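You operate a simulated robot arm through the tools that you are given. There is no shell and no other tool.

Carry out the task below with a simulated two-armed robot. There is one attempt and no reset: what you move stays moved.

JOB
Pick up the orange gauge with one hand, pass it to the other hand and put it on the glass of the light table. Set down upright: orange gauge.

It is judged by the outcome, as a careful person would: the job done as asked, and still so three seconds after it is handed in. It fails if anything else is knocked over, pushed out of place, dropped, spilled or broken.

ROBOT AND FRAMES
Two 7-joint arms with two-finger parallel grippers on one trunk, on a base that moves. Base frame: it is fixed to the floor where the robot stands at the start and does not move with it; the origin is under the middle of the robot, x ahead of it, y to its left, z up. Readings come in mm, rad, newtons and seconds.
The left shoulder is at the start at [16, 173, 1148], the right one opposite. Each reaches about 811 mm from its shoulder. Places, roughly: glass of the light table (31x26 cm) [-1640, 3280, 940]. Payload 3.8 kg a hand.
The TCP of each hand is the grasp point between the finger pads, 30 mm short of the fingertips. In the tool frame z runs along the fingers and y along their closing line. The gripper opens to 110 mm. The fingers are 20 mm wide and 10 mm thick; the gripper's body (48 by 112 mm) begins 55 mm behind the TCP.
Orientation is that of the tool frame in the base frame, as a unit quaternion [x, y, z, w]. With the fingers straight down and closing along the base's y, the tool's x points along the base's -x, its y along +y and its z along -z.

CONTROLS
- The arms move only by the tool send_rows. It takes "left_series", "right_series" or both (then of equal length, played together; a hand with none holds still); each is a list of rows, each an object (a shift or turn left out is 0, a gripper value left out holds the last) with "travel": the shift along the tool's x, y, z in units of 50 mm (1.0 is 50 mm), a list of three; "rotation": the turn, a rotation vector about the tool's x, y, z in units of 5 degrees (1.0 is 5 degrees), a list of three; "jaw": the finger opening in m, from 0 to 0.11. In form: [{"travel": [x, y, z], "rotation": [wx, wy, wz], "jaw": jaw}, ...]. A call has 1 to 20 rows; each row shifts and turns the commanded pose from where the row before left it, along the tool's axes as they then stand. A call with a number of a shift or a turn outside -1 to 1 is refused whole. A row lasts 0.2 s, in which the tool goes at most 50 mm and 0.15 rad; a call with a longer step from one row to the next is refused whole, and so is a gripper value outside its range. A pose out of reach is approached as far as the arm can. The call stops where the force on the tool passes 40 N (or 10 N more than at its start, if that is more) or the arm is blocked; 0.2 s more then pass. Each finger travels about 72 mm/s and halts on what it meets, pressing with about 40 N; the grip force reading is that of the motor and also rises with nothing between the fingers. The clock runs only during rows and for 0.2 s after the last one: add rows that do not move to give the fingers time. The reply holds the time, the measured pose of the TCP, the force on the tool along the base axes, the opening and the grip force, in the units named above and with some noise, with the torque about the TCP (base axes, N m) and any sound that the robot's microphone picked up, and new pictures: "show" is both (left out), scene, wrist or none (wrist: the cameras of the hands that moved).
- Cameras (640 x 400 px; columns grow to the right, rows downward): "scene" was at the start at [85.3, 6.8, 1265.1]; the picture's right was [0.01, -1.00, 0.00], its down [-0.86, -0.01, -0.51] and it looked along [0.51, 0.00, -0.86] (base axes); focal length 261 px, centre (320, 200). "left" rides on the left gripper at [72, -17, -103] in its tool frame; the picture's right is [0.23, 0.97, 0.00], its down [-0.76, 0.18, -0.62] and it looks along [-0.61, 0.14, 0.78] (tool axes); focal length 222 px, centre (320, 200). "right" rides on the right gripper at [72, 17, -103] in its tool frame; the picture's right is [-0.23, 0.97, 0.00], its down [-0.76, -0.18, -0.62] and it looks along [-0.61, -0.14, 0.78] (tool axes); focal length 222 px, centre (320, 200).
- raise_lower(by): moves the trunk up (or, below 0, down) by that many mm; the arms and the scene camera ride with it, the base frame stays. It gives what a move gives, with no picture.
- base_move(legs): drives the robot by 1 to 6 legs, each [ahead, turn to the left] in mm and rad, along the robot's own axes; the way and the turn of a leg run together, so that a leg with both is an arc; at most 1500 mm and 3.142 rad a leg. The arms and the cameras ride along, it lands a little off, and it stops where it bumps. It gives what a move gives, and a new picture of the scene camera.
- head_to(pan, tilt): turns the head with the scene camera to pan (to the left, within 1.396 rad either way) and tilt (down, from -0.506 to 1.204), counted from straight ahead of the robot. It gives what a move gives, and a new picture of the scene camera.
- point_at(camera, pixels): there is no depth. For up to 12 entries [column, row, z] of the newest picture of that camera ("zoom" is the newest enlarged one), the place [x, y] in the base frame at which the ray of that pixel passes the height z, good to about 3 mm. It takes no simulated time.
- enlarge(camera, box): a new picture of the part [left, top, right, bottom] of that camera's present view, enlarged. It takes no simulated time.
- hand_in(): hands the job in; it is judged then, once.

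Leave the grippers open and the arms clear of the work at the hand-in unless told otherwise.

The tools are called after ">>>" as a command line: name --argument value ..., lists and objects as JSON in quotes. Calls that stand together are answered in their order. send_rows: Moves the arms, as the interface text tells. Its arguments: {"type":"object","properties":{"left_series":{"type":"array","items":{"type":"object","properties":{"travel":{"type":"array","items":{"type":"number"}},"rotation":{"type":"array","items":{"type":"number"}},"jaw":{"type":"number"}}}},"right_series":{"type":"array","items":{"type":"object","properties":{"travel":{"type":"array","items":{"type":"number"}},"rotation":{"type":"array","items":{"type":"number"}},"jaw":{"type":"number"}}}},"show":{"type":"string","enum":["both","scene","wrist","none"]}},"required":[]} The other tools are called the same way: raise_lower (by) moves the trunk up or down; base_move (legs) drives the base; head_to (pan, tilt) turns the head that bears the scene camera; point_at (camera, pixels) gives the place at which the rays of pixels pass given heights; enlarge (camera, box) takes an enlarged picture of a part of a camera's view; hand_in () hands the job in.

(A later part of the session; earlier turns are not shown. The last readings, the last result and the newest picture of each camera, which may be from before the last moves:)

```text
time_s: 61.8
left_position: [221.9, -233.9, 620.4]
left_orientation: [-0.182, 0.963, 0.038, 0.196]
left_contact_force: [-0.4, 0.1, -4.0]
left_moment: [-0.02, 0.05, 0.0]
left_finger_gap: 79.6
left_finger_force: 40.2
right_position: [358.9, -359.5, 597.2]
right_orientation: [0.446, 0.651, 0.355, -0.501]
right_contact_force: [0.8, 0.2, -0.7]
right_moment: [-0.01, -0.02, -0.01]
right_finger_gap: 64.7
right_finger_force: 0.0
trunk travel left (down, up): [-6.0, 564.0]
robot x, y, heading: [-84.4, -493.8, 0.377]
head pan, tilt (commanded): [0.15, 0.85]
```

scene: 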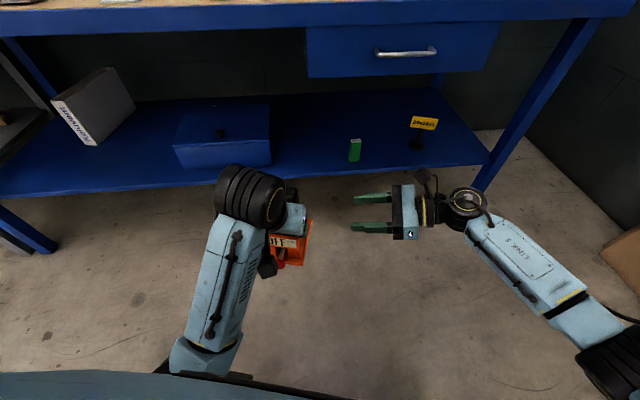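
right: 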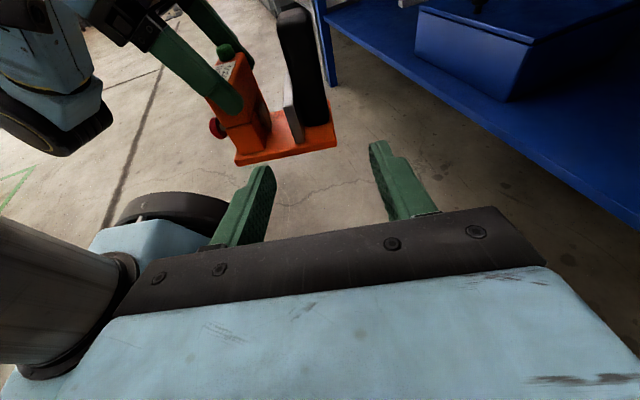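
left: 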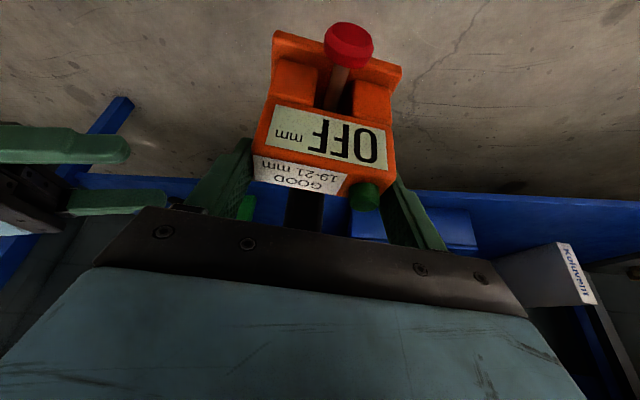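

Both hands are in place: gauge at fwd 380/left 130/z 620, right hand at fwd 462/left -37/z 597. I'll enlarge the right camera view of the post to check alignment.

>>> enlarge --camera "right" --box '[180, 0, 404, 220]'

>>> enlarge --camera "scene" --box '[240, 160, 400, 280]'

```text
1.82 times, centred on (292, 110) of right
```

zoom: 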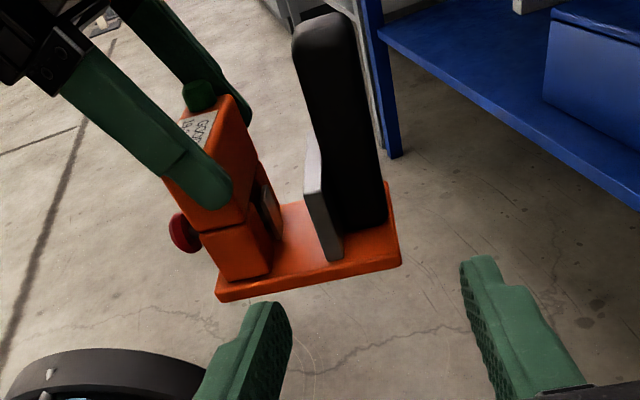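

```text
3.33 times, centred on (320, 220) of scene
```

zoom: 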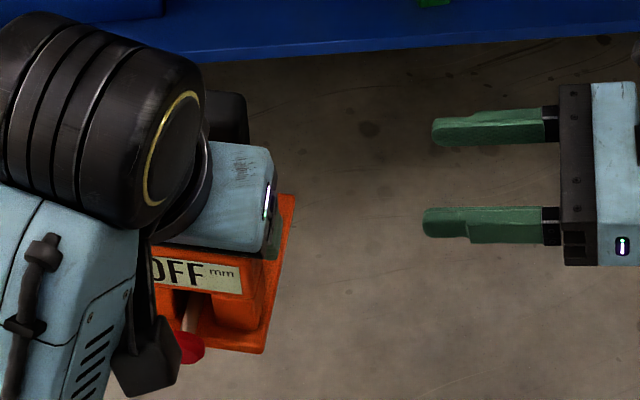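

The side view is clear and the gauge hangs upright. I'll find the post's fore-aft position: at zoom row 110 its edges are at about x=308 and 368, and at row 60 about 297 and 357. I cast those at heights near 610–640 and compare with the expected side-face lateral.

>>> enlarge --camera "right" --box '[260, 0, 356, 120]'

>>> point_at --camera "right" --pixels '[[285.4, 60.5, 610], [285.4, 60.5, 630], [318.4, 60.5, 610], [318.4, 60.5, 630], [301.9, 60.5, 610], [301.9, 60.5, 630], [336, 144, 529], [236, 165, 529]]'

```text
3.33 times, centred on (308, 60) of right
```

zoom: 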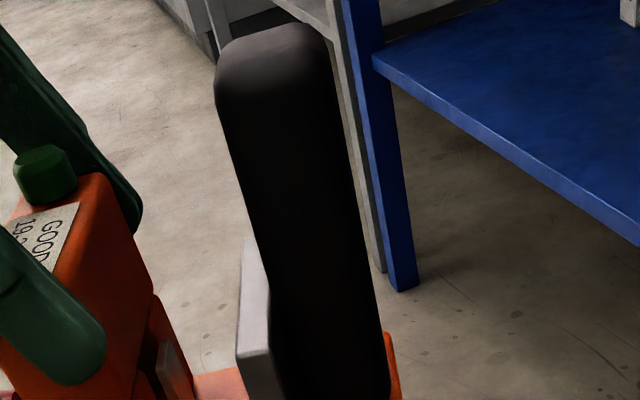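

```text
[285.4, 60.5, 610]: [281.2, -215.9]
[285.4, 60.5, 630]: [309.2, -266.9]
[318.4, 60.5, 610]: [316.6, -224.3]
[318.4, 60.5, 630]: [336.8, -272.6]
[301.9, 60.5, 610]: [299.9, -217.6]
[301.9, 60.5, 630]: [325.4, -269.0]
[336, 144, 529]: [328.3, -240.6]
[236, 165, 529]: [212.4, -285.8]
```

The numbers agree with prediction: gauge bottom at z≈529, and post between fwd 447 and 470, centre ≈459, at z≈610. The right hand is within 3 mm fore-aft. I'll move it 100 mm left and 15 mm up as a first approach step.

>>> send_rows --right_series '[{"travel": [0.098, -0.006, 0.233]}, {"travel": [0.098, -0.006, 0.233]}, {"travel": [0.098, -0.006, 0.233]}, {"travel": [0.098, -0.006, 0.233]}, {"travel": [0.098, -0.006, 0.233]}, {"travel": [0.098, -0.006, 0.233]}, {"travel": [0.098, -0.006, 0.233]}, {"travel": [0.098, -0.006, 0.233]}]' --show "both"

>>> enlarge --camera "right" --box '[180, 0, 436, 220]'

>>> enlarge --camera "scene" --box '[240, 160, 400, 280]'

```text
time_s: 63.6
left_position: [222.3, -233.6, 620.7]
left_orientation: [-0.183, 0.963, 0.038, 0.196]
left_contact_force: [-0.3, 0.1, -3.6]
left_moment: [-0.06, 0.11, -0.01]
left_finger_gap: 79.7
left_finger_force: 40.1
right_position: [320.5, -266.3, 612.3]
right_orientation: [0.445, 0.651, 0.355, -0.502]
right_contact_force: [-0.1, -0.3, -0.2]
right_moment: [-0.02, 0.02, -0.04]
right_finger_gap: 65.0
right_finger_force: 0.1
trunk travel left (down, up): [-6.0, 564.0]
robot x, y, heading: [-81.4, -496.4, 0.374]
head pan, tilt (commanded): [0.15, 0.85]
```

scene: 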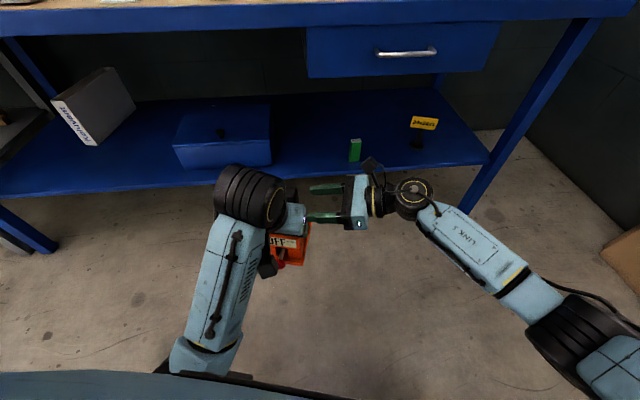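
right: 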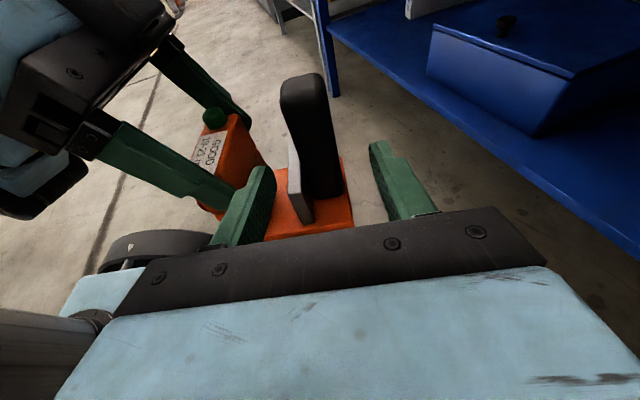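

```text
1.82 times, centred on (308, 110) of right
```

zoom: 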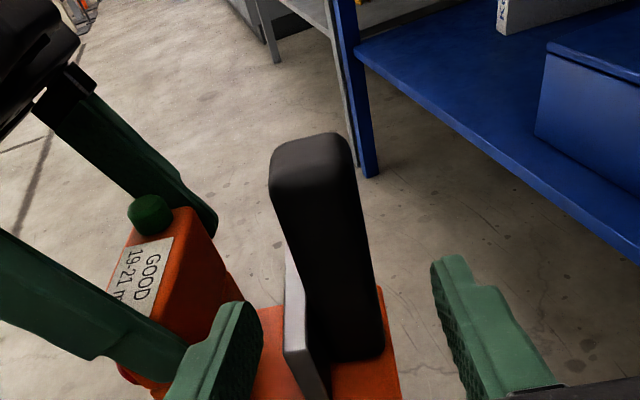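

```text
3.33 times, centred on (320, 220) of scene
```

zoom: 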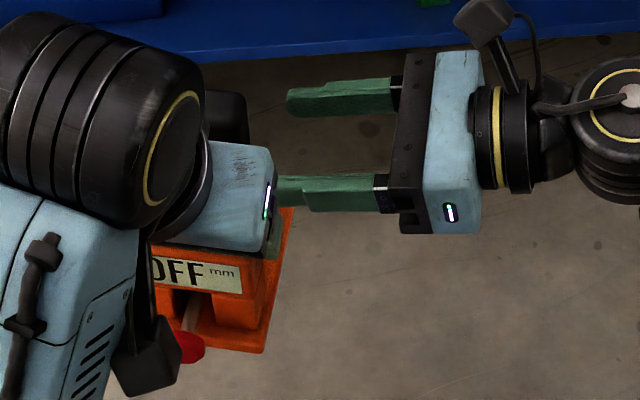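

The right hand is level with the post, offset only ~2 mm fore-aft. I'll go the final 55 mm left so the fingers straddle the post.

>>> send_rows --right_series '[{"travel": [0.045, -0.007, 0.178]}, {"travel": [0.045, -0.007, 0.178]}, {"travel": [0.045, -0.007, 0.178]}, {"travel": [0.045, -0.007, 0.178]}, {"travel": [0.045, -0.007, 0.178]}, {"travel": [0.045, -0.007, 0.178]}]' --show "both"

>>> enlarge --camera "right" --box '[200, 60, 440, 240]'

>>> enlarge --camera "left" --box '[160, 100, 440, 260]'

```text
time_s: 65.0
left_position: [221.1, -233.2, 621.2]
left_orientation: [-0.183, 0.962, 0.038, 0.197]
left_contact_force: [0.9, 0.3, -3.9]
left_moment: [-0.05, 0.09, 0.0]
left_finger_gap: 79.7
left_finger_force: 40.0
right_position: [299.4, -215.1, 611.6]
right_orientation: [0.446, 0.652, 0.354, -0.501]
right_contact_force: [0.2, 1.2, -0.6]
right_moment: [0.0, 0.0, 0.0]
right_finger_gap: 65.3
right_finger_force: 0.1
trunk travel left (down, up): [-6.0, 564.0]
robot x, y, heading: [-81.2, -493.0, 0.374]
head pan, tilt (commanded): [0.15, 0.85]
```

scene: 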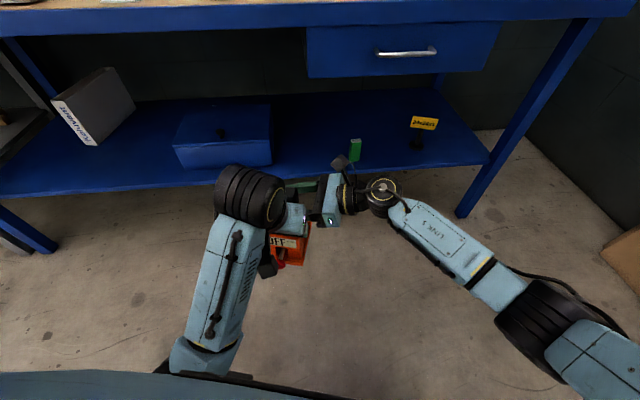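
right: 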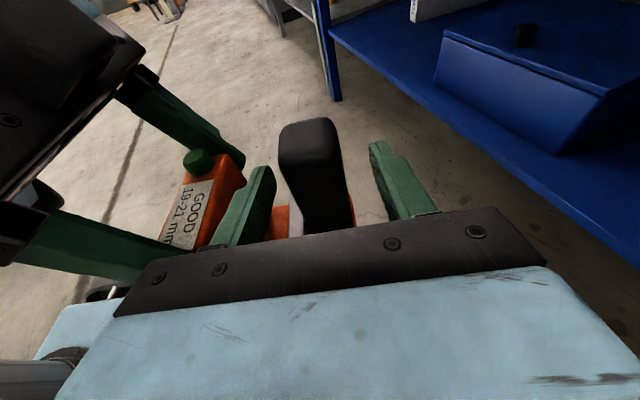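

```text
2.22 times, centred on (320, 150) of right
```

zoom: 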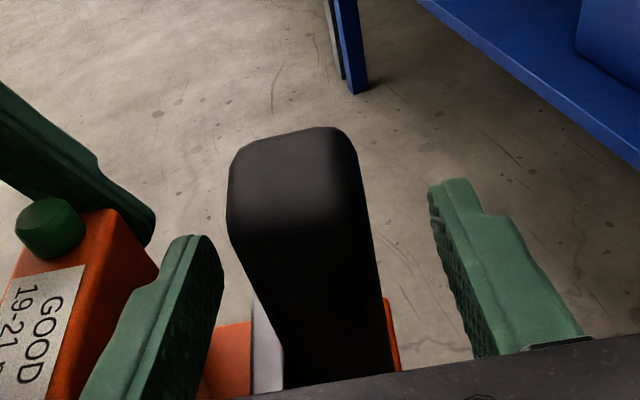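

```text
2.29 times, centred on (300, 180) of left
```

zoom: 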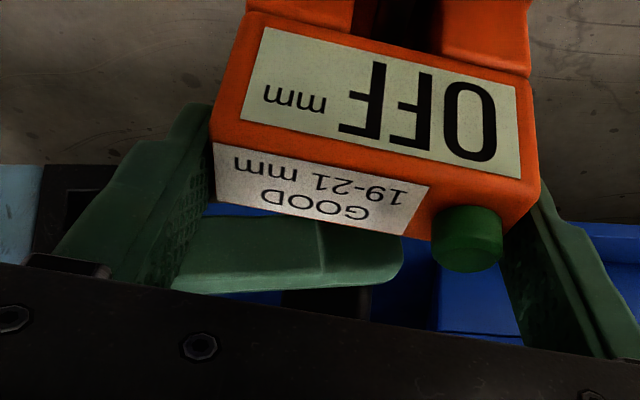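

The fingers straddle the post, which sits about 2 mm toward the front finger. I'll shift 2 mm and narrow to 45 mm to check the clearance before gripping.

>>> send_rows --right_series '[{"travel": [0, -0.04, 0], "jaw": 0.046}, {"jaw": 0.046}, {}]' --show "wrist"

>>> enlarge --camera "right" --box '[200, 60, 440, 240]'

```text
time_s: 65.8
left_position: [220.8, -234.1, 619.8]
left_orientation: [-0.183, 0.963, 0.038, 0.197]
left_contact_force: [-0.5, -0.3, -4.1]
left_moment: [-0.02, 0.13, 0.03]
left_finger_gap: 79.7
left_finger_force: 39.3
right_position: [296.9, -216.2, 611.8]
right_orientation: [0.446, 0.651, 0.354, -0.501]
right_contact_force: [0.3, 0.3, 0.1]
right_moment: [0.0, 0.01, -0.01]
right_finger_gap: 45.9
right_finger_force: 0.0
trunk travel left (down, up): [-6.0, 564.0]
robot x, y, heading: [-85.1, -498.8, 0.377]
head pan, tilt (commanded): [0.15, 0.85]
```

right: 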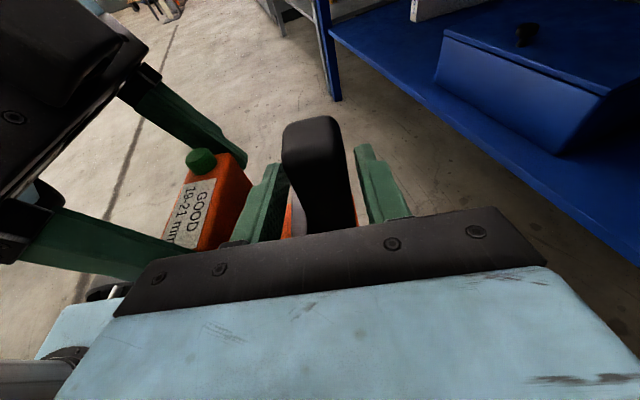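

```text
2.22 times, centred on (320, 150) of right
```

zoom: 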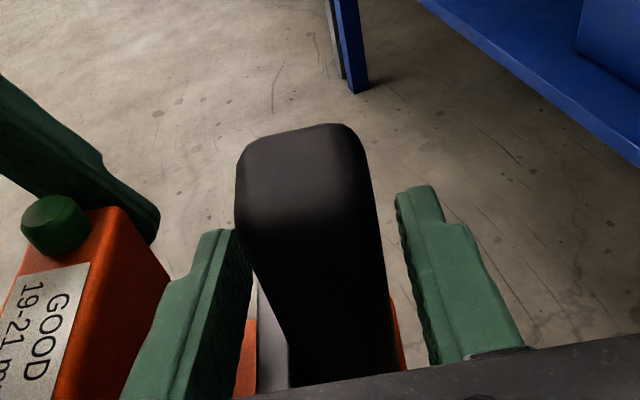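

Nearly centred: the front gap is ~3 mm and the rear gap ~8 mm. I'll shift 2 mm more toward the front and close on the post.

>>> send_rows --right_series '[{"travel": [0, -0.04, 0]}, {"jaw": 0.02}, {"jaw": 0.02}, {"jaw": 0.02}, {"jaw": 0.02}]' --show "both"

>>> enlarge --camera "right" --box '[200, 60, 440, 240]'

```text
time_s: 67.0
left_position: [221.3, -234.2, 619.0]
left_orientation: [-0.184, 0.962, 0.039, 0.196]
left_contact_force: [-21.8, -10.0, 0.3]
left_moment: [-0.16, -0.54, -0.78]
left_finger_gap: 80.0
left_finger_force: 39.8
right_position: [296.4, -217.7, 611.9]
right_orientation: [0.446, 0.651, 0.356, -0.5]
right_contact_force: [22.1, 10.4, -0.1]
right_moment: [0.06, 0.56, 0.42]
right_finger_gap: 31.9
right_finger_force: 40.3
trunk travel left (down, up): [-6.0, 564.0]
robot x, y, heading: [-83.9, -493.1, 0.375]
head pan, tilt (commanded): [0.15, 0.85]
```

scene: 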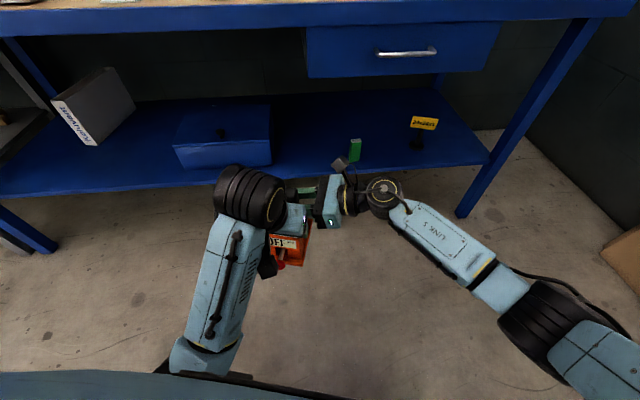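
right: 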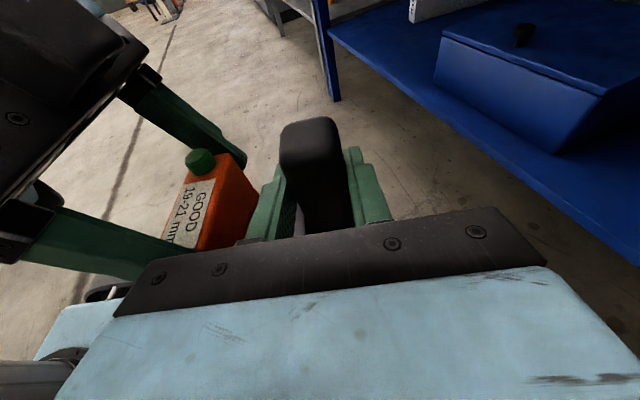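

```text
2.22 times, centred on (320, 150) of right
```

zoom: 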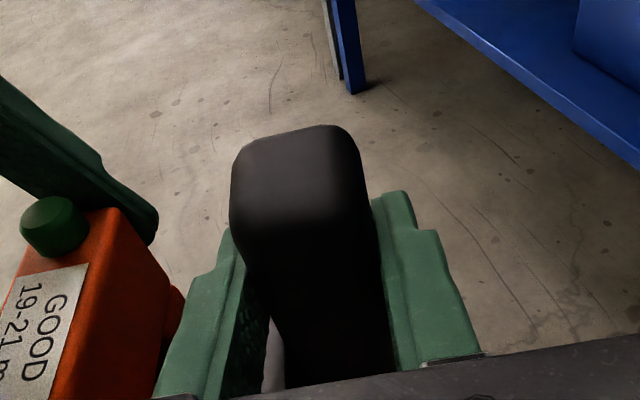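

The post is gripped at 31.9 mm. Both arms show a ~24 N push against each other fore-aft, so the post sits slightly further forward than the right hand's centre. I'll relieve it by moving the right hand 2 mm forward.

>>> send_rows --right_series '[{"travel": [0, 0.02, 0]}, {"travel": [0, 0.02, 0]}, {}]' --show "none"

```text
time_s: 67.8
left_position: [221.8, -233.5, 619.8]
left_orientation: [-0.184, 0.962, 0.039, 0.196]
left_contact_force: [-18.8, -3.6, -5.4]
left_moment: [-0.21, -0.2, -0.26]
left_finger_gap: 79.8
left_finger_force: 40.2
right_position: [297.2, -215.5, 612.6]
right_orientation: [0.446, 0.651, 0.355, -0.501]
right_contact_force: [18.0, 4.4, 1.7]
right_moment: [0.12, 0.55, 0.27]
right_finger_gap: 31.6
right_finger_force: 40.0
trunk travel left (down, up): [-6.0, 564.0]
robot x, y, heading: [-86.9, -495.4, 0.375]
head pan, tilt (commanded): [0.15, 0.85]
```

That eased it some (now ~18 N). I'll move another 2 mm forward.

>>> send_rows --right_series '[{"travel": [0, 0.02, 0]}, {"travel": [0, 0.02, 0]}, {}]' --show "wrist"

```text
time_s: 68.6
left_position: [222.8, -232.7, 619.8]
left_orientation: [-0.184, 0.962, 0.039, 0.196]
left_contact_force: [-5.0, 7.1, -12.6]
left_moment: [-0.16, 0.41, 0.43]
left_finger_gap: 79.7
left_finger_force: 40.1
right_position: [298.1, -215.4, 612.1]
right_orientation: [0.444, 0.652, 0.354, -0.503]
right_contact_force: [5.4, -6.7, 7.5]
right_moment: [0.06, 0.3, 0.18]
right_finger_gap: 31.4
right_finger_force: 40.1
trunk travel left (down, up): [-6.0, 564.0]
robot x, y, heading: [-87.2, -497.7, 0.375]
head pan, tilt (commanded): [0.15, 0.85]
```

right: 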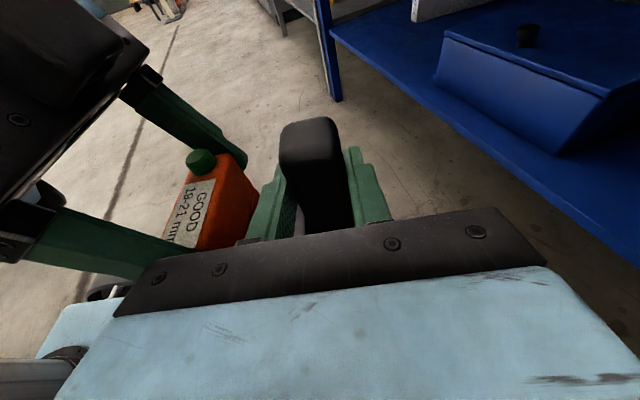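

The internal push is now only a few newtons. The right hand holds the post at 40 N. Now I open the left hand and see whether the right hand carries the gauge.

>>> send_rows --left_series '[{"jaw": 0.085}, {"jaw": 0.1}, {"jaw": 0.105}, {}]' --show "both"

>>> enlarge --camera "right" --box '[140, 60, 440, 240]'

```text
time_s: 69.6
left_position: [221.2, -233.2, 620.8]
left_orientation: [-0.183, 0.963, 0.039, 0.196]
left_contact_force: [-0.1, 0.0, -0.2]
left_moment: [0.02, 0.0, 0.0]
left_finger_gap: 105.2
left_finger_force: 0.1
right_position: [298.9, -215.5, 612.3]
right_orientation: [0.446, 0.652, 0.354, -0.501]
right_contact_force: [0.9, 0.0, -0.5]
right_moment: [0.06, -0.21, -0.01]
right_finger_gap: 31.6
right_finger_force: 40.1
trunk travel left (down, up): [-6.0, 564.0]
robot x, y, heading: [-83.7, -492.9, 0.373]
head pan, tilt (commanded): [0.15, 0.85]
```

scene: 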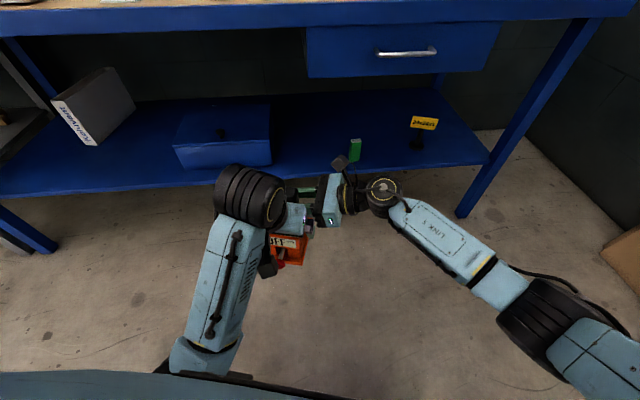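
left: 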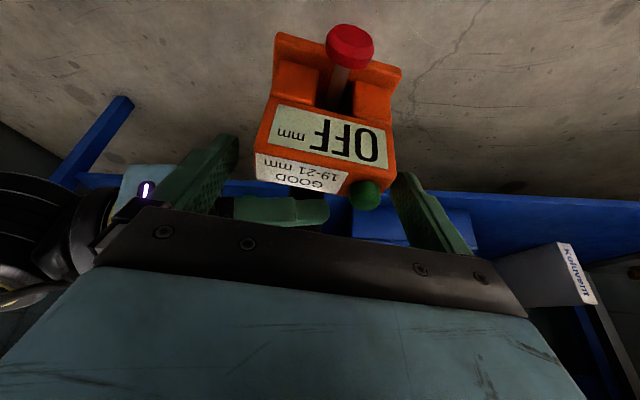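

```text
2.13 times, centred on (290, 150) of right
```

zoom: 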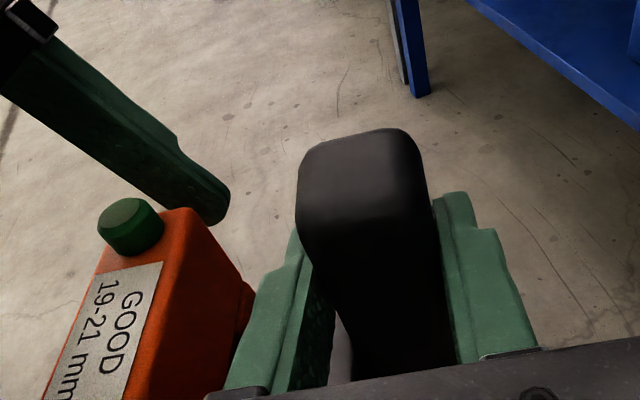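

The left hand reads zero load and the gauge stays in place in the right hand. I'll withdraw the left hand straight back along its fingers, slowly, 100 mm.

>>> send_rows --left_series '[{"travel": [0, 0, -0.2], "jaw": 0.11}, {"travel": [0, 0, -0.3]}, {"travel": [0, 0, -0.5]}, {"travel": [0, 0, -0.5]}, {"travel": [0, 0, -0.5]}]' --show "both"

>>> enlarge --camera "right" --box '[140, 60, 440, 240]'

```text
time_s: 70.8
left_position: [207.3, -229.2, 653.6]
left_orientation: [-0.183, 0.96, 0.048, 0.207]
left_contact_force: [-0.3, -0.9, 0.0]
left_moment: [-0.01, 0.02, -0.01]
left_finger_gap: 109.9
left_finger_force: 0.0
left hand out of reach, approached as far as the arm can: row 3, 4, 5
right_position: [302.0, -209.1, 607.2]
right_orientation: [0.45, 0.653, 0.348, -0.5]
right_contact_force: [1.1, -0.6, -0.5]
right_moment: [0.07, -0.17, 0.0]
right_finger_gap: 31.3
right_finger_force: 39.5
trunk travel left (down, up): [-6.0, 564.0]
robot x, y, heading: [-85.5, -499.9, 0.377]
head pan, tilt (commanded): [0.15, 0.85]
```

scene: 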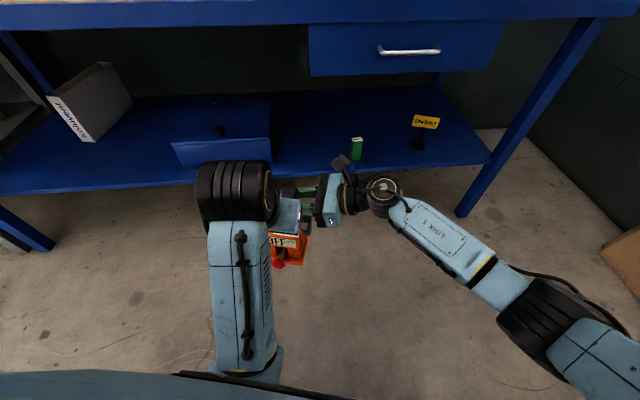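
left: 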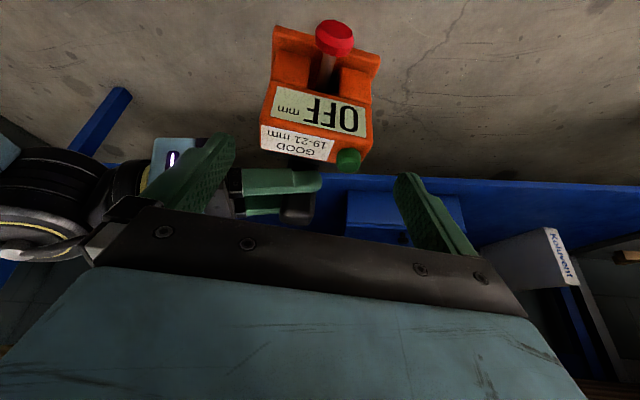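

```text
2.13 times, centred on (290, 150) of right
```

zoom: 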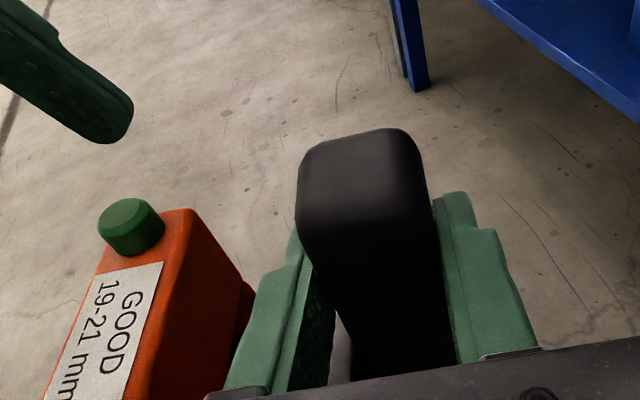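

The left hand is at its reach limit there, but its tips are just above the gauge's head. So I'll lower the right hand with the gauge 60 mm, slowly, to open up space.

>>> send_rows --right_series '[{"travel": [-0.194, 0, 0.049]}, {"travel": [-0.194, 0, 0.049]}, {"travel": [-0.194, 0, 0.049]}, {"travel": [-0.194, 0, 0.049]}, {"travel": [-0.194, 0, 0.049]}, {"travel": [-0.194, 0, 0.049]}, {}]' --show "both"

>>> enlarge --camera "left" --box '[160, 0, 440, 220]'

```text
time_s: 72.4
left_position: [206.6, -230.2, 651.3]
left_orientation: [-0.181, 0.96, 0.046, 0.207]
left_contact_force: [-0.6, 0.7, -0.7]
left_moment: [0.03, -0.03, 0.0]
left_finger_gap: 110.2
left_finger_force: 0.0
right_position: [301.4, -208.2, 545.4]
right_orientation: [0.45, 0.653, 0.348, -0.5]
right_contact_force: [0.1, -0.5, 0.6]
right_moment: [0.05, -0.21, 0.03]
right_finger_gap: 31.4
right_finger_force: 40.6
trunk travel left (down, up): [-6.0, 564.0]
robot x, y, heading: [-84.1, -494.5, 0.374]
head pan, tilt (commanded): [0.15, 0.85]
```

scene: 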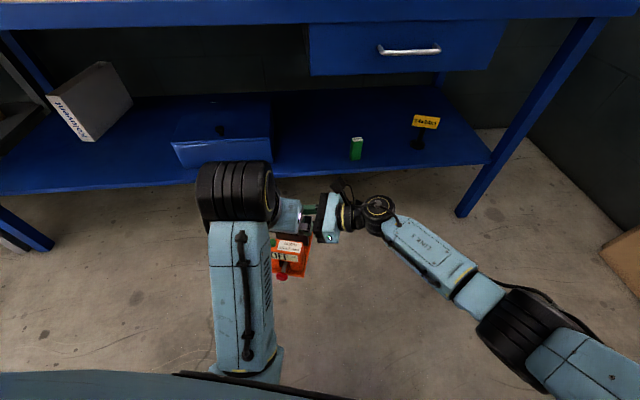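
right: 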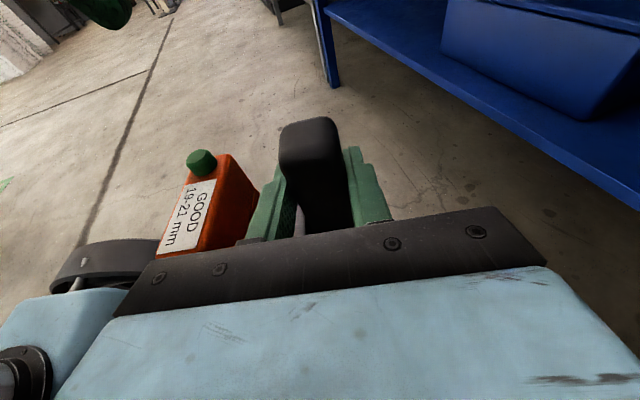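

```text
1.82 times, centred on (300, 110) of left
```

zoom: 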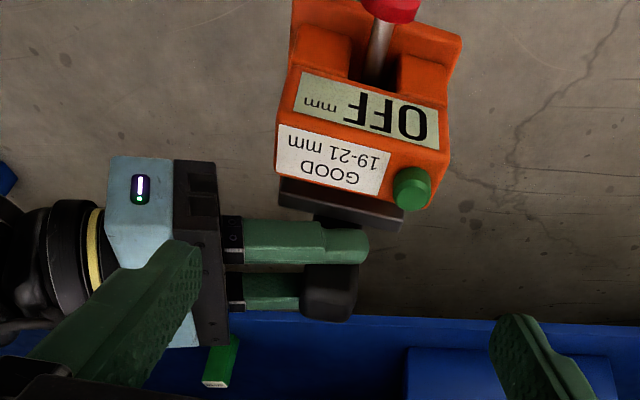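

The right hand carries the gauge well. Now I move the left hand 105 mm to the left and straighten it to vertical, out of the way.

>>> send_rows --left_series '[{"travel": [0, 0.7, 0]}, {"travel": [0, 0.7, 0]}, {"travel": [0, 0.7, 0]}, {"rotation": [0, 1, 0]}, {"rotation": [0, 1, 0]}, {"rotation": [0, 1, 0]}, {"rotation": [0, 1, 0]}, {"rotation": [0, 1, 0]}]' --show "scene"

>>> enlarge --camera "scene" --box '[200, 150, 420, 300]'

```text
time_s: 74.2
left_position: [161.1, -150.4, 523.1]
left_orientation: [-0.188, 0.982, 0.002, -0.02]
left_contact_force: [-3.4, -0.5, -1.4]
left_moment: [0.16, 0.01, -0.27]
left_finger_gap: 109.7
left_finger_force: 0.1
left hand out of reach, approached as far as the arm can: row 2, 3, 4, 5, 6, 7, 8
right_position: [301.8, -214.8, 553.7]
right_orientation: [0.446, 0.65, 0.356, -0.502]
right_contact_force: [3.3, 1.9, 0.2]
right_moment: [0.08, -0.06, -0.1]
right_finger_gap: 31.8
right_finger_force: 39.7
trunk travel left (down, up): [-6.0, 564.0]
robot x, y, heading: [-84.1, -495.0, 0.375]
head pan, tilt (commanded): [0.15, 0.85]
```

scene: 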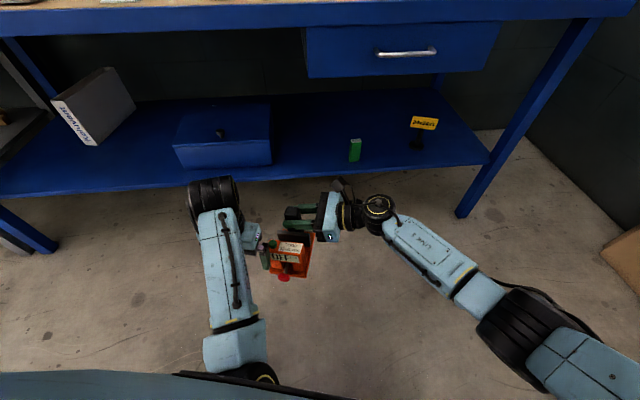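

```text
2.67 times, centred on (310, 225) of scene
```

zoom: 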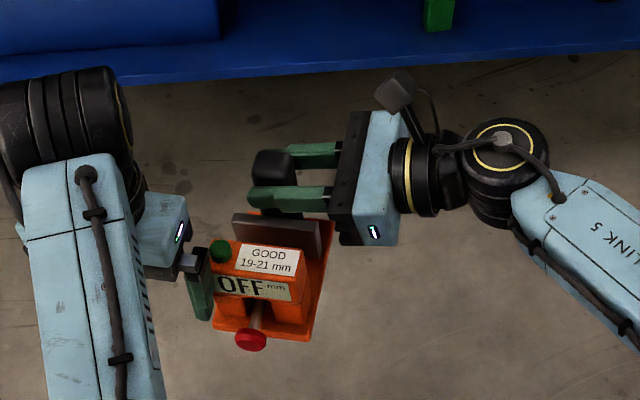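

The left arm folded too tightly and dropped, and its finger now lightly touches the gauge's left side (about 3 N). I'll move the left hand away to the left in small steps. It's now in reachable space again.

>>> send_rows --left_series '[{"travel": [0, 0.2, 0]}, {"travel": [0, 0.3, 0]}, {"travel": [0, 0.4, 0]}]' --show "both"

>>> enlarge --camera "scene" --box '[200, 150, 420, 300]'

```text
time_s: 75.0
left_position: [148.0, -112.1, 525.6]
left_orientation: [-0.186, 0.982, -0.003, -0.016]
left_contact_force: [0.4, -0.4, 0.0]
left_moment: [-0.01, 0.03, 0.0]
left_finger_gap: 110.0
left_finger_force: 0.0
right_position: [300.2, -215.7, 551.9]
right_orientation: [0.445, 0.652, 0.354, -0.502]
right_contact_force: [0.6, 0.3, -0.7]
right_moment: [0.03, -0.2, -0.03]
right_finger_gap: 31.1
right_finger_force: 40.0
trunk travel left (down, up): [-6.0, 564.0]
robot x, y, heading: [-85.0, -494.6, 0.37]
head pan, tilt (commanded): [0.15, 0.85]
```

scene: 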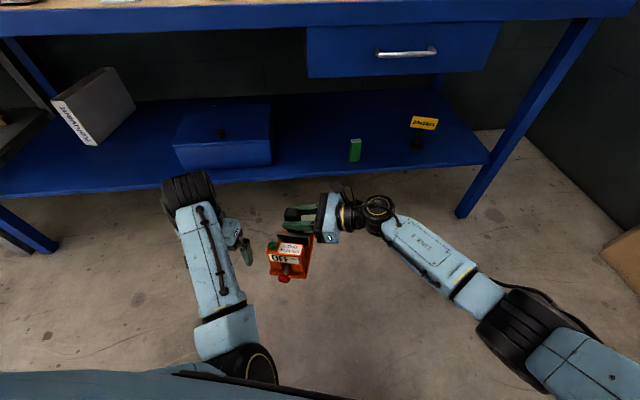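
left: 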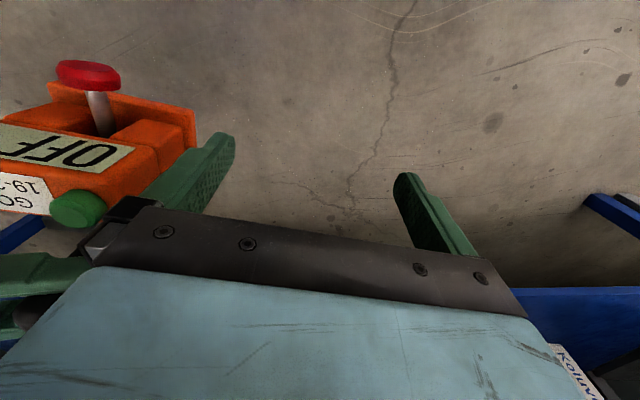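

```text
2.67 times, centred on (310, 225) of scene
```

zoom: 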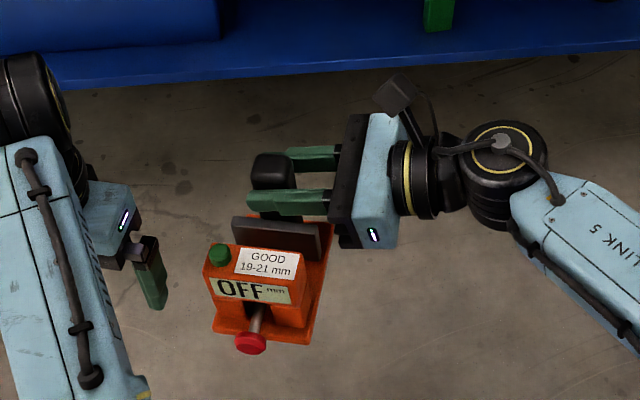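

The left hand is clear and the gauge remains in the right hand. I'll check its pose in the right camera.

>>> send_rows --right_series '[{}]' --show "wrist"

>>> enlarge --camera "right" --box '[120, 60, 440, 260]'

```text
time_s: 75.4
left_position: [148.3, -111.1, 526.0]
left_orientation: [-0.187, 0.982, -0.003, -0.016]
left_contact_force: [-1.1, 0.3, 0.2]
left_moment: [0.01, 0.01, -0.02]
left_finger_gap: 110.2
left_finger_force: 0.0
right_position: [299.9, -215.0, 551.4]
right_orientation: [0.446, 0.651, 0.354, -0.501]
right_contact_force: [0.4, -0.8, -0.4]
right_moment: [0.02, -0.19, -0.01]
right_finger_gap: 31.7
right_finger_force: 40.0
trunk travel left (down, up): [-6.0, 564.0]
robot x, y, heading: [-86.2, -496.9, 0.372]
head pan, tilt (commanded): [0.15, 0.85]
```

right: 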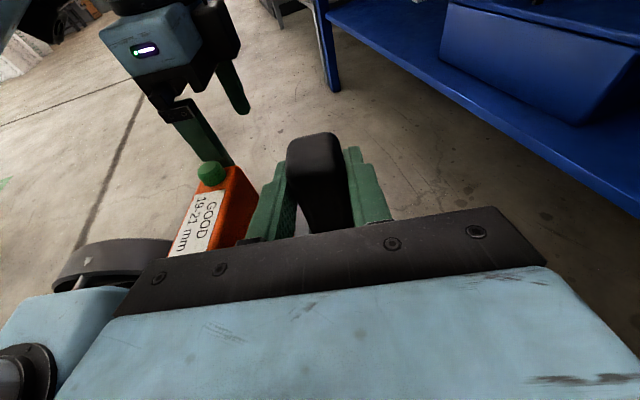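

```text
2.00 times, centred on (280, 160) of right
```

zoom: 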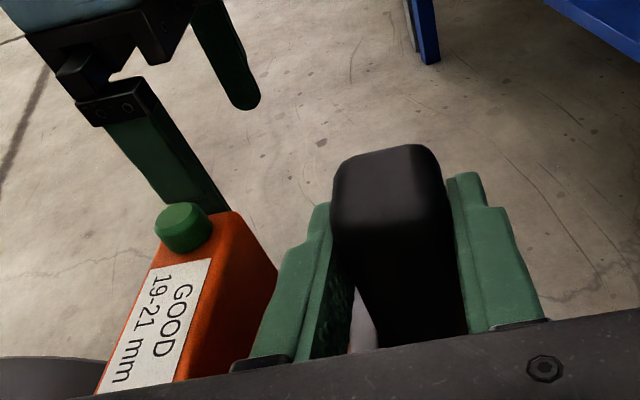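

The gauge slid about 13 mm toward the palm from that touch but is firmly held and upright. Now I travel to the light table. It lies ~3.9 m further along the benches, so I'll turn left 1.82 rad and drive parallel to the benches, about 0.8 m off their edges.

>>> base_move --legs '[[0, 1.824], [1000, 0]]'

>>> head_to --pan 0.0 --tilt 0.45

```text
time_s: 85.0
left_position: [-1105.2, 436.2, 525.7]
left_orientation: [0.892, -0.452, 0.014, 0.008]
left_contact_force: [0.1, -0.8, 0.2]
left_moment: [0.01, 0.01, 0.01]
left_finger_gap: 109.9
left_finger_force: 0.0
right_position: [-1043.5, 609.6, 552.1]
right_orientation: [-0.244, 0.751, -0.181, -0.586]
right_contact_force: [-0.3, 0.1, -1.0]
right_moment: [0.15, 0.08, -0.01]
right_finger_gap: 31.7
right_finger_force: 40.1
trunk travel left (down, up): [-6.0, 564.0]
robot x, y, heading: [-675.0, 309.4, 2.2]
head pan, tilt (commanded): [0.15, 0.85]
```

scene: 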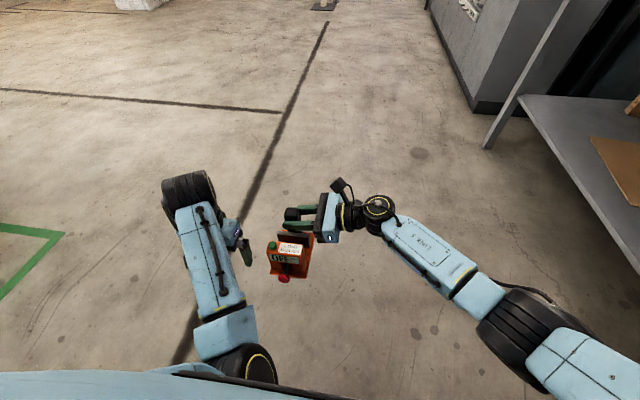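

```text
time_s: 85.9
left_position: [-1105.2, 436.2, 525.1]
left_orientation: [0.892, -0.452, 0.014, 0.009]
left_contact_force: [0.0, -0.1, 0.0]
left_moment: [0.0, 0.03, 0.0]
left_finger_gap: 110.0
left_finger_force: 0.1
right_position: [-1042.2, 610.0, 551.8]
right_orientation: [-0.245, 0.75, -0.182, -0.586]
right_contact_force: [0.7, 0.1, -0.8]
right_moment: [0.16, 0.12, -0.04]
right_finger_gap: 31.8
right_finger_force: 39.6
trunk travel left (down, up): [-6.0, 564.0]
robot x, y, heading: [-675.2, 311.7, 2.202]
head pan, tilt (commanded): [0.0, 0.45]
```

scene: 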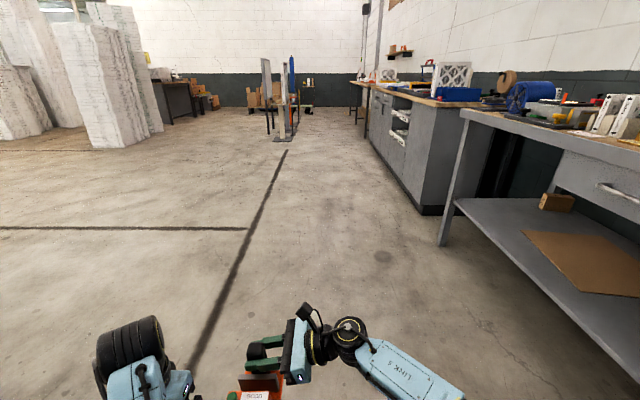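

The way ahead is clear. The third bench (grey cabinet) begins near (430,210) at the floor. I'll check where its front lies.

>>> point_at --camera "scene" --pixels '[[428, 213, 0], [360, 112, 0], [372, 90, 900], [432, 105, 900], [467, 111, 900], [440, 245, 0], [285, 141, 0]]'

>>> enlarge --camera "scene" --box '[340, 20, 500, 120]'

```text
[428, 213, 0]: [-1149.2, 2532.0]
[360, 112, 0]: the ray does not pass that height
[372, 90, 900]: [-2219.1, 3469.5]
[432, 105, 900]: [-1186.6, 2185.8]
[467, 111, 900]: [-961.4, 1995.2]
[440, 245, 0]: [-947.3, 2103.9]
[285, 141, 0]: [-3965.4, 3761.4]
```

```text
4.00 times, centred on (420, 70) of scene
```

zoom: 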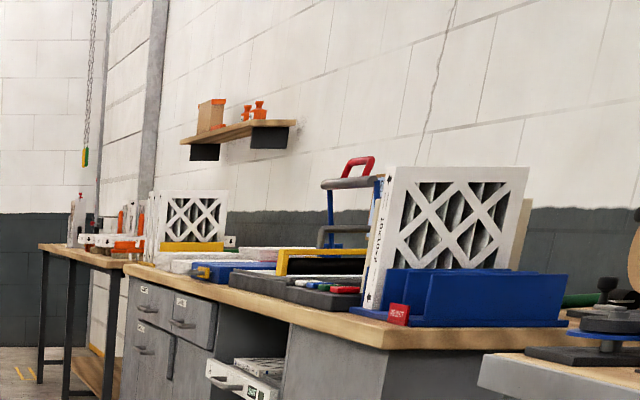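

The path is clear. The third bench has an open drawer sticking out, so I'll keep my distance. I drive 1500 mm further, then look to the right at the bench.

>>> base_move --legs '[[1500, 0]]'

>>> head_to --pan -0.8 --tilt 0.3

```text
time_s: 93.3
left_position: [-1983.1, 1644.2, 524.6]
left_orientation: [0.891, -0.454, 0.014, 0.009]
left_contact_force: [0.4, 0.9, 0.7]
left_moment: [-0.04, -0.03, 0.01]
left_finger_gap: 109.8
left_finger_force: 0.1
right_position: [-1920.6, 1817.2, 551.2]
right_orientation: [-0.243, 0.751, -0.181, -0.587]
right_contact_force: [0.2, -0.4, -0.2]
right_moment: [0.21, 0.07, 0.01]
right_finger_gap: 31.7
right_finger_force: 40.0
trunk travel left (down, up): [-6.0, 564.0]
robot x, y, heading: [-1549.4, 1516.1, 2.199]
head pan, tilt (commanded): [0.0, 0.45]
```

scene: 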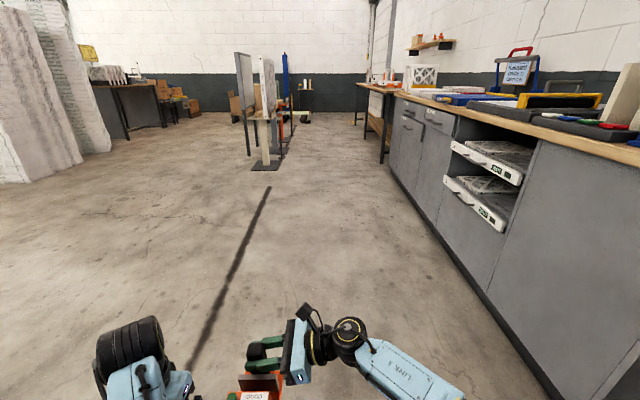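

```text
time_s: 94.4
left_position: [-1982.8, 1644.3, 524.8]
left_orientation: [0.891, -0.454, 0.014, 0.009]
left_contact_force: [-0.1, -0.2, -0.9]
left_moment: [0.01, 0.06, 0.03]
left_finger_gap: 110.2
left_finger_force: 0.1
right_position: [-1920.8, 1817.4, 550.7]
right_orientation: [-0.242, 0.752, -0.179, -0.587]
right_contact_force: [-0.2, -0.6, 0.1]
right_moment: [0.2, 0.07, 0.0]
right_finger_gap: 31.8
right_finger_force: 40.3
trunk travel left (down, up): [-6.0, 564.0]
robot x, y, heading: [-1552.7, 1515.6, 2.205]
head pan, tilt (commanded): [-0.799, 0.3]
```

scene: 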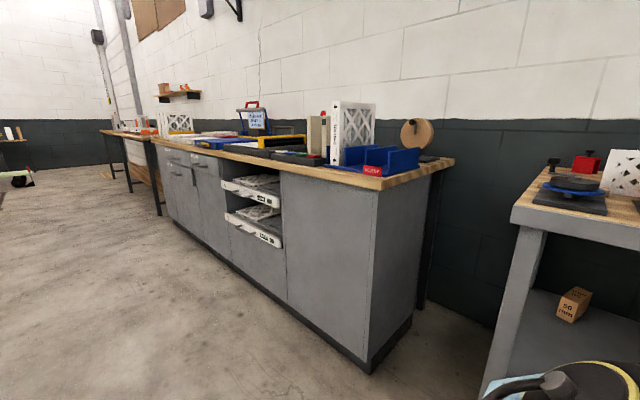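

I'll raise the trunk 500 mm here in open floor. That brings the gauge above bench height and gives a better view of the bench top.

>>> raise_lower --by 500

>>> head_to --pan -0.75 --tilt 0.5

>>> enlarge --camera "scene" --box '[100, 80, 420, 280]'

```text
refused: 500 is not a number from -400 to 400
```

```text
time_s: 95.1
left_position: [-1983.0, 1643.1, 524.7]
left_orientation: [0.891, -0.454, 0.014, 0.008]
left_contact_force: [-0.5, -0.3, -0.8]
left_moment: [-0.01, -0.01, 0.01]
left_finger_gap: 110.2
left_finger_force: 0.1
right_position: [-1921.1, 1817.1, 551.6]
right_orientation: [-0.243, 0.751, -0.18, -0.587]
right_contact_force: [-1.0, -0.1, -0.1]
right_moment: [0.17, 0.09, 0.01]
right_finger_gap: 31.6
right_finger_force: 40.0
trunk travel left (down, up): [-6.0, 564.0]
robot x, y, heading: [-1554.3, 1511.5, 2.199]
head pan, tilt (commanded): [-0.75, 0.499]
```

scene: 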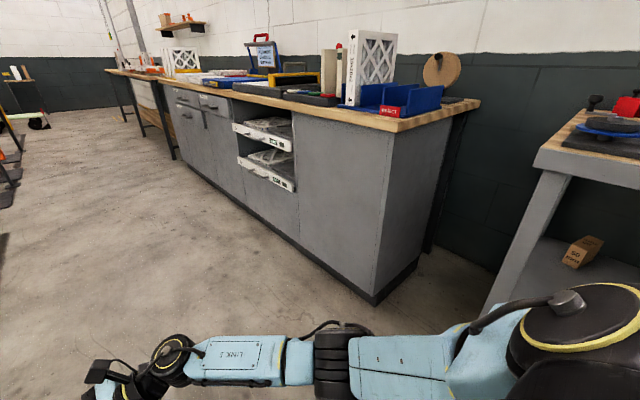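

```text
2.00 times, centred on (260, 180) of scene
```

zoom: 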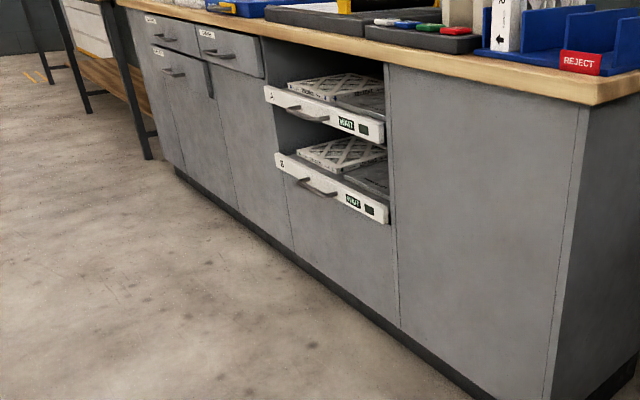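

Raises are limited to 400 mm a call, so I'll do it in two.

>>> raise_lower --by 300

>>> raise_lower --by 220

>>> head_to --pan -0.75 --tilt 0.5

>>> enlarge --camera "scene" --box '[100, 80, 420, 280]'

```text
time_s: 98.1
left_position: [-1982.5, 1643.0, 825.2]
left_orientation: [0.891, -0.454, 0.014, 0.008]
left_contact_force: [-0.3, 1.0, -0.5]
left_moment: [0.01, -0.03, -0.03]
left_finger_gap: 110.0
left_finger_force: 0.1
right_position: [-1920.3, 1818.9, 851.7]
right_orientation: [-0.242, 0.751, -0.179, -0.587]
right_contact_force: [-0.1, -0.5, -4.4]
right_moment: [0.15, 0.11, 0.01]
right_finger_gap: 31.6
right_finger_force: 40.1
trunk travel left (down, up): [-306.0, 264.0]
robot x, y, heading: [-1551.6, 1516.2, 2.197]
head pan, tilt (commanded): [-0.75, 0.499]
```

```text
time_s: 100.5
left_position: [-1983.4, 1644.6, 1045.4]
left_orientation: [0.891, -0.454, 0.014, 0.008]
left_contact_force: [0.4, 0.1, 0.5]
left_moment: [-0.02, 0.01, -0.03]
left_finger_gap: 110.0
left_finger_force: 0.0
right_position: [-1919.2, 1817.4, 1071.3]
right_orientation: [-0.243, 0.752, -0.18, -0.586]
right_contact_force: [-0.6, 0.0, -4.1]
right_moment: [0.2, 0.06, -0.06]
right_finger_gap: 31.4
right_finger_force: 39.7
trunk travel left (down, up): [-526.0, 44.0]
robot x, y, heading: [-1553.6, 1518.3, 2.2]
head pan, tilt (commanded): [-0.75, 0.499]
```

```text
time_s: 101.0
left_position: [-1983.4, 1643.2, 1044.7]
left_orientation: [0.891, -0.454, 0.014, 0.008]
left_contact_force: [-0.2, -0.4, 0.6]
left_moment: [0.03, -0.02, 0.0]
left_finger_gap: 109.9
left_finger_force: 0.0
right_position: [-1919.9, 1818.7, 1071.6]
right_orientation: [-0.243, 0.751, -0.18, -0.587]
right_contact_force: [-0.1, -0.7, -4.2]
right_moment: [0.2, 0.11, -0.02]
right_finger_gap: 31.5
right_finger_force: 40.7
trunk travel left (down, up): [-526.0, 44.0]
robot x, y, heading: [-1556.2, 1511.8, 2.199]
head pan, tilt (commanded): [-0.75, 0.499]
```

scene: 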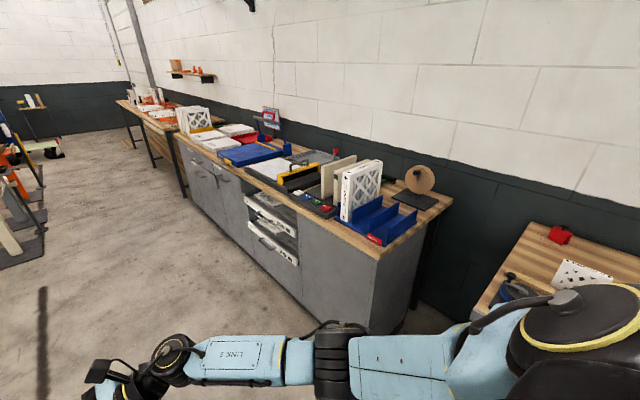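

```text
2.00 times, centred on (260, 180) of scene
```

zoom: 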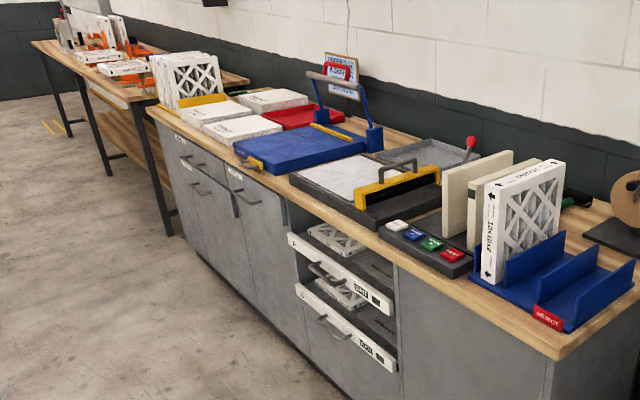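

The load now reads 4.2 N on the right hand. On the bench I see a black box with a white panel at zoom (345,178), with a yellow-and-black object at its right end. I'll check whether that matches the given light table position.

>>> point_at --camera "scene" --pixels '[[272, 168, 940], [260, 165, 940], [285, 172, 940], [300, 178, 940], [250, 150, 940], [241, 158, 900], [290, 208, 900]]'

>>> enlarge --camera "scene" --box '[210, 120, 370, 220]'

```text
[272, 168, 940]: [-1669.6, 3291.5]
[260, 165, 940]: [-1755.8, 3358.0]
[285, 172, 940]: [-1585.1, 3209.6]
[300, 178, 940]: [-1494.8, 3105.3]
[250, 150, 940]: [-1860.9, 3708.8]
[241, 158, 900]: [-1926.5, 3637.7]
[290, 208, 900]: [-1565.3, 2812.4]
```

```text
4.00 times, centred on (290, 170) of scene
```

zoom: 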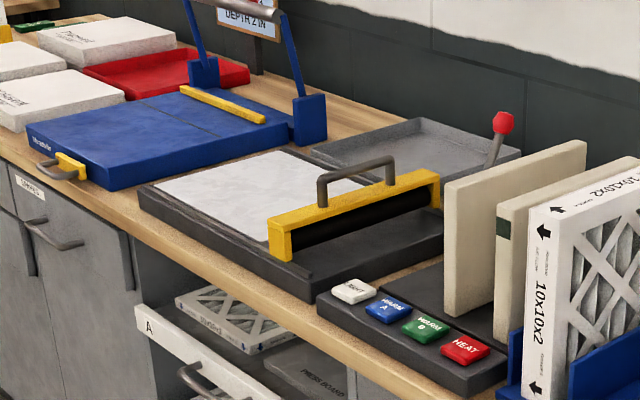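

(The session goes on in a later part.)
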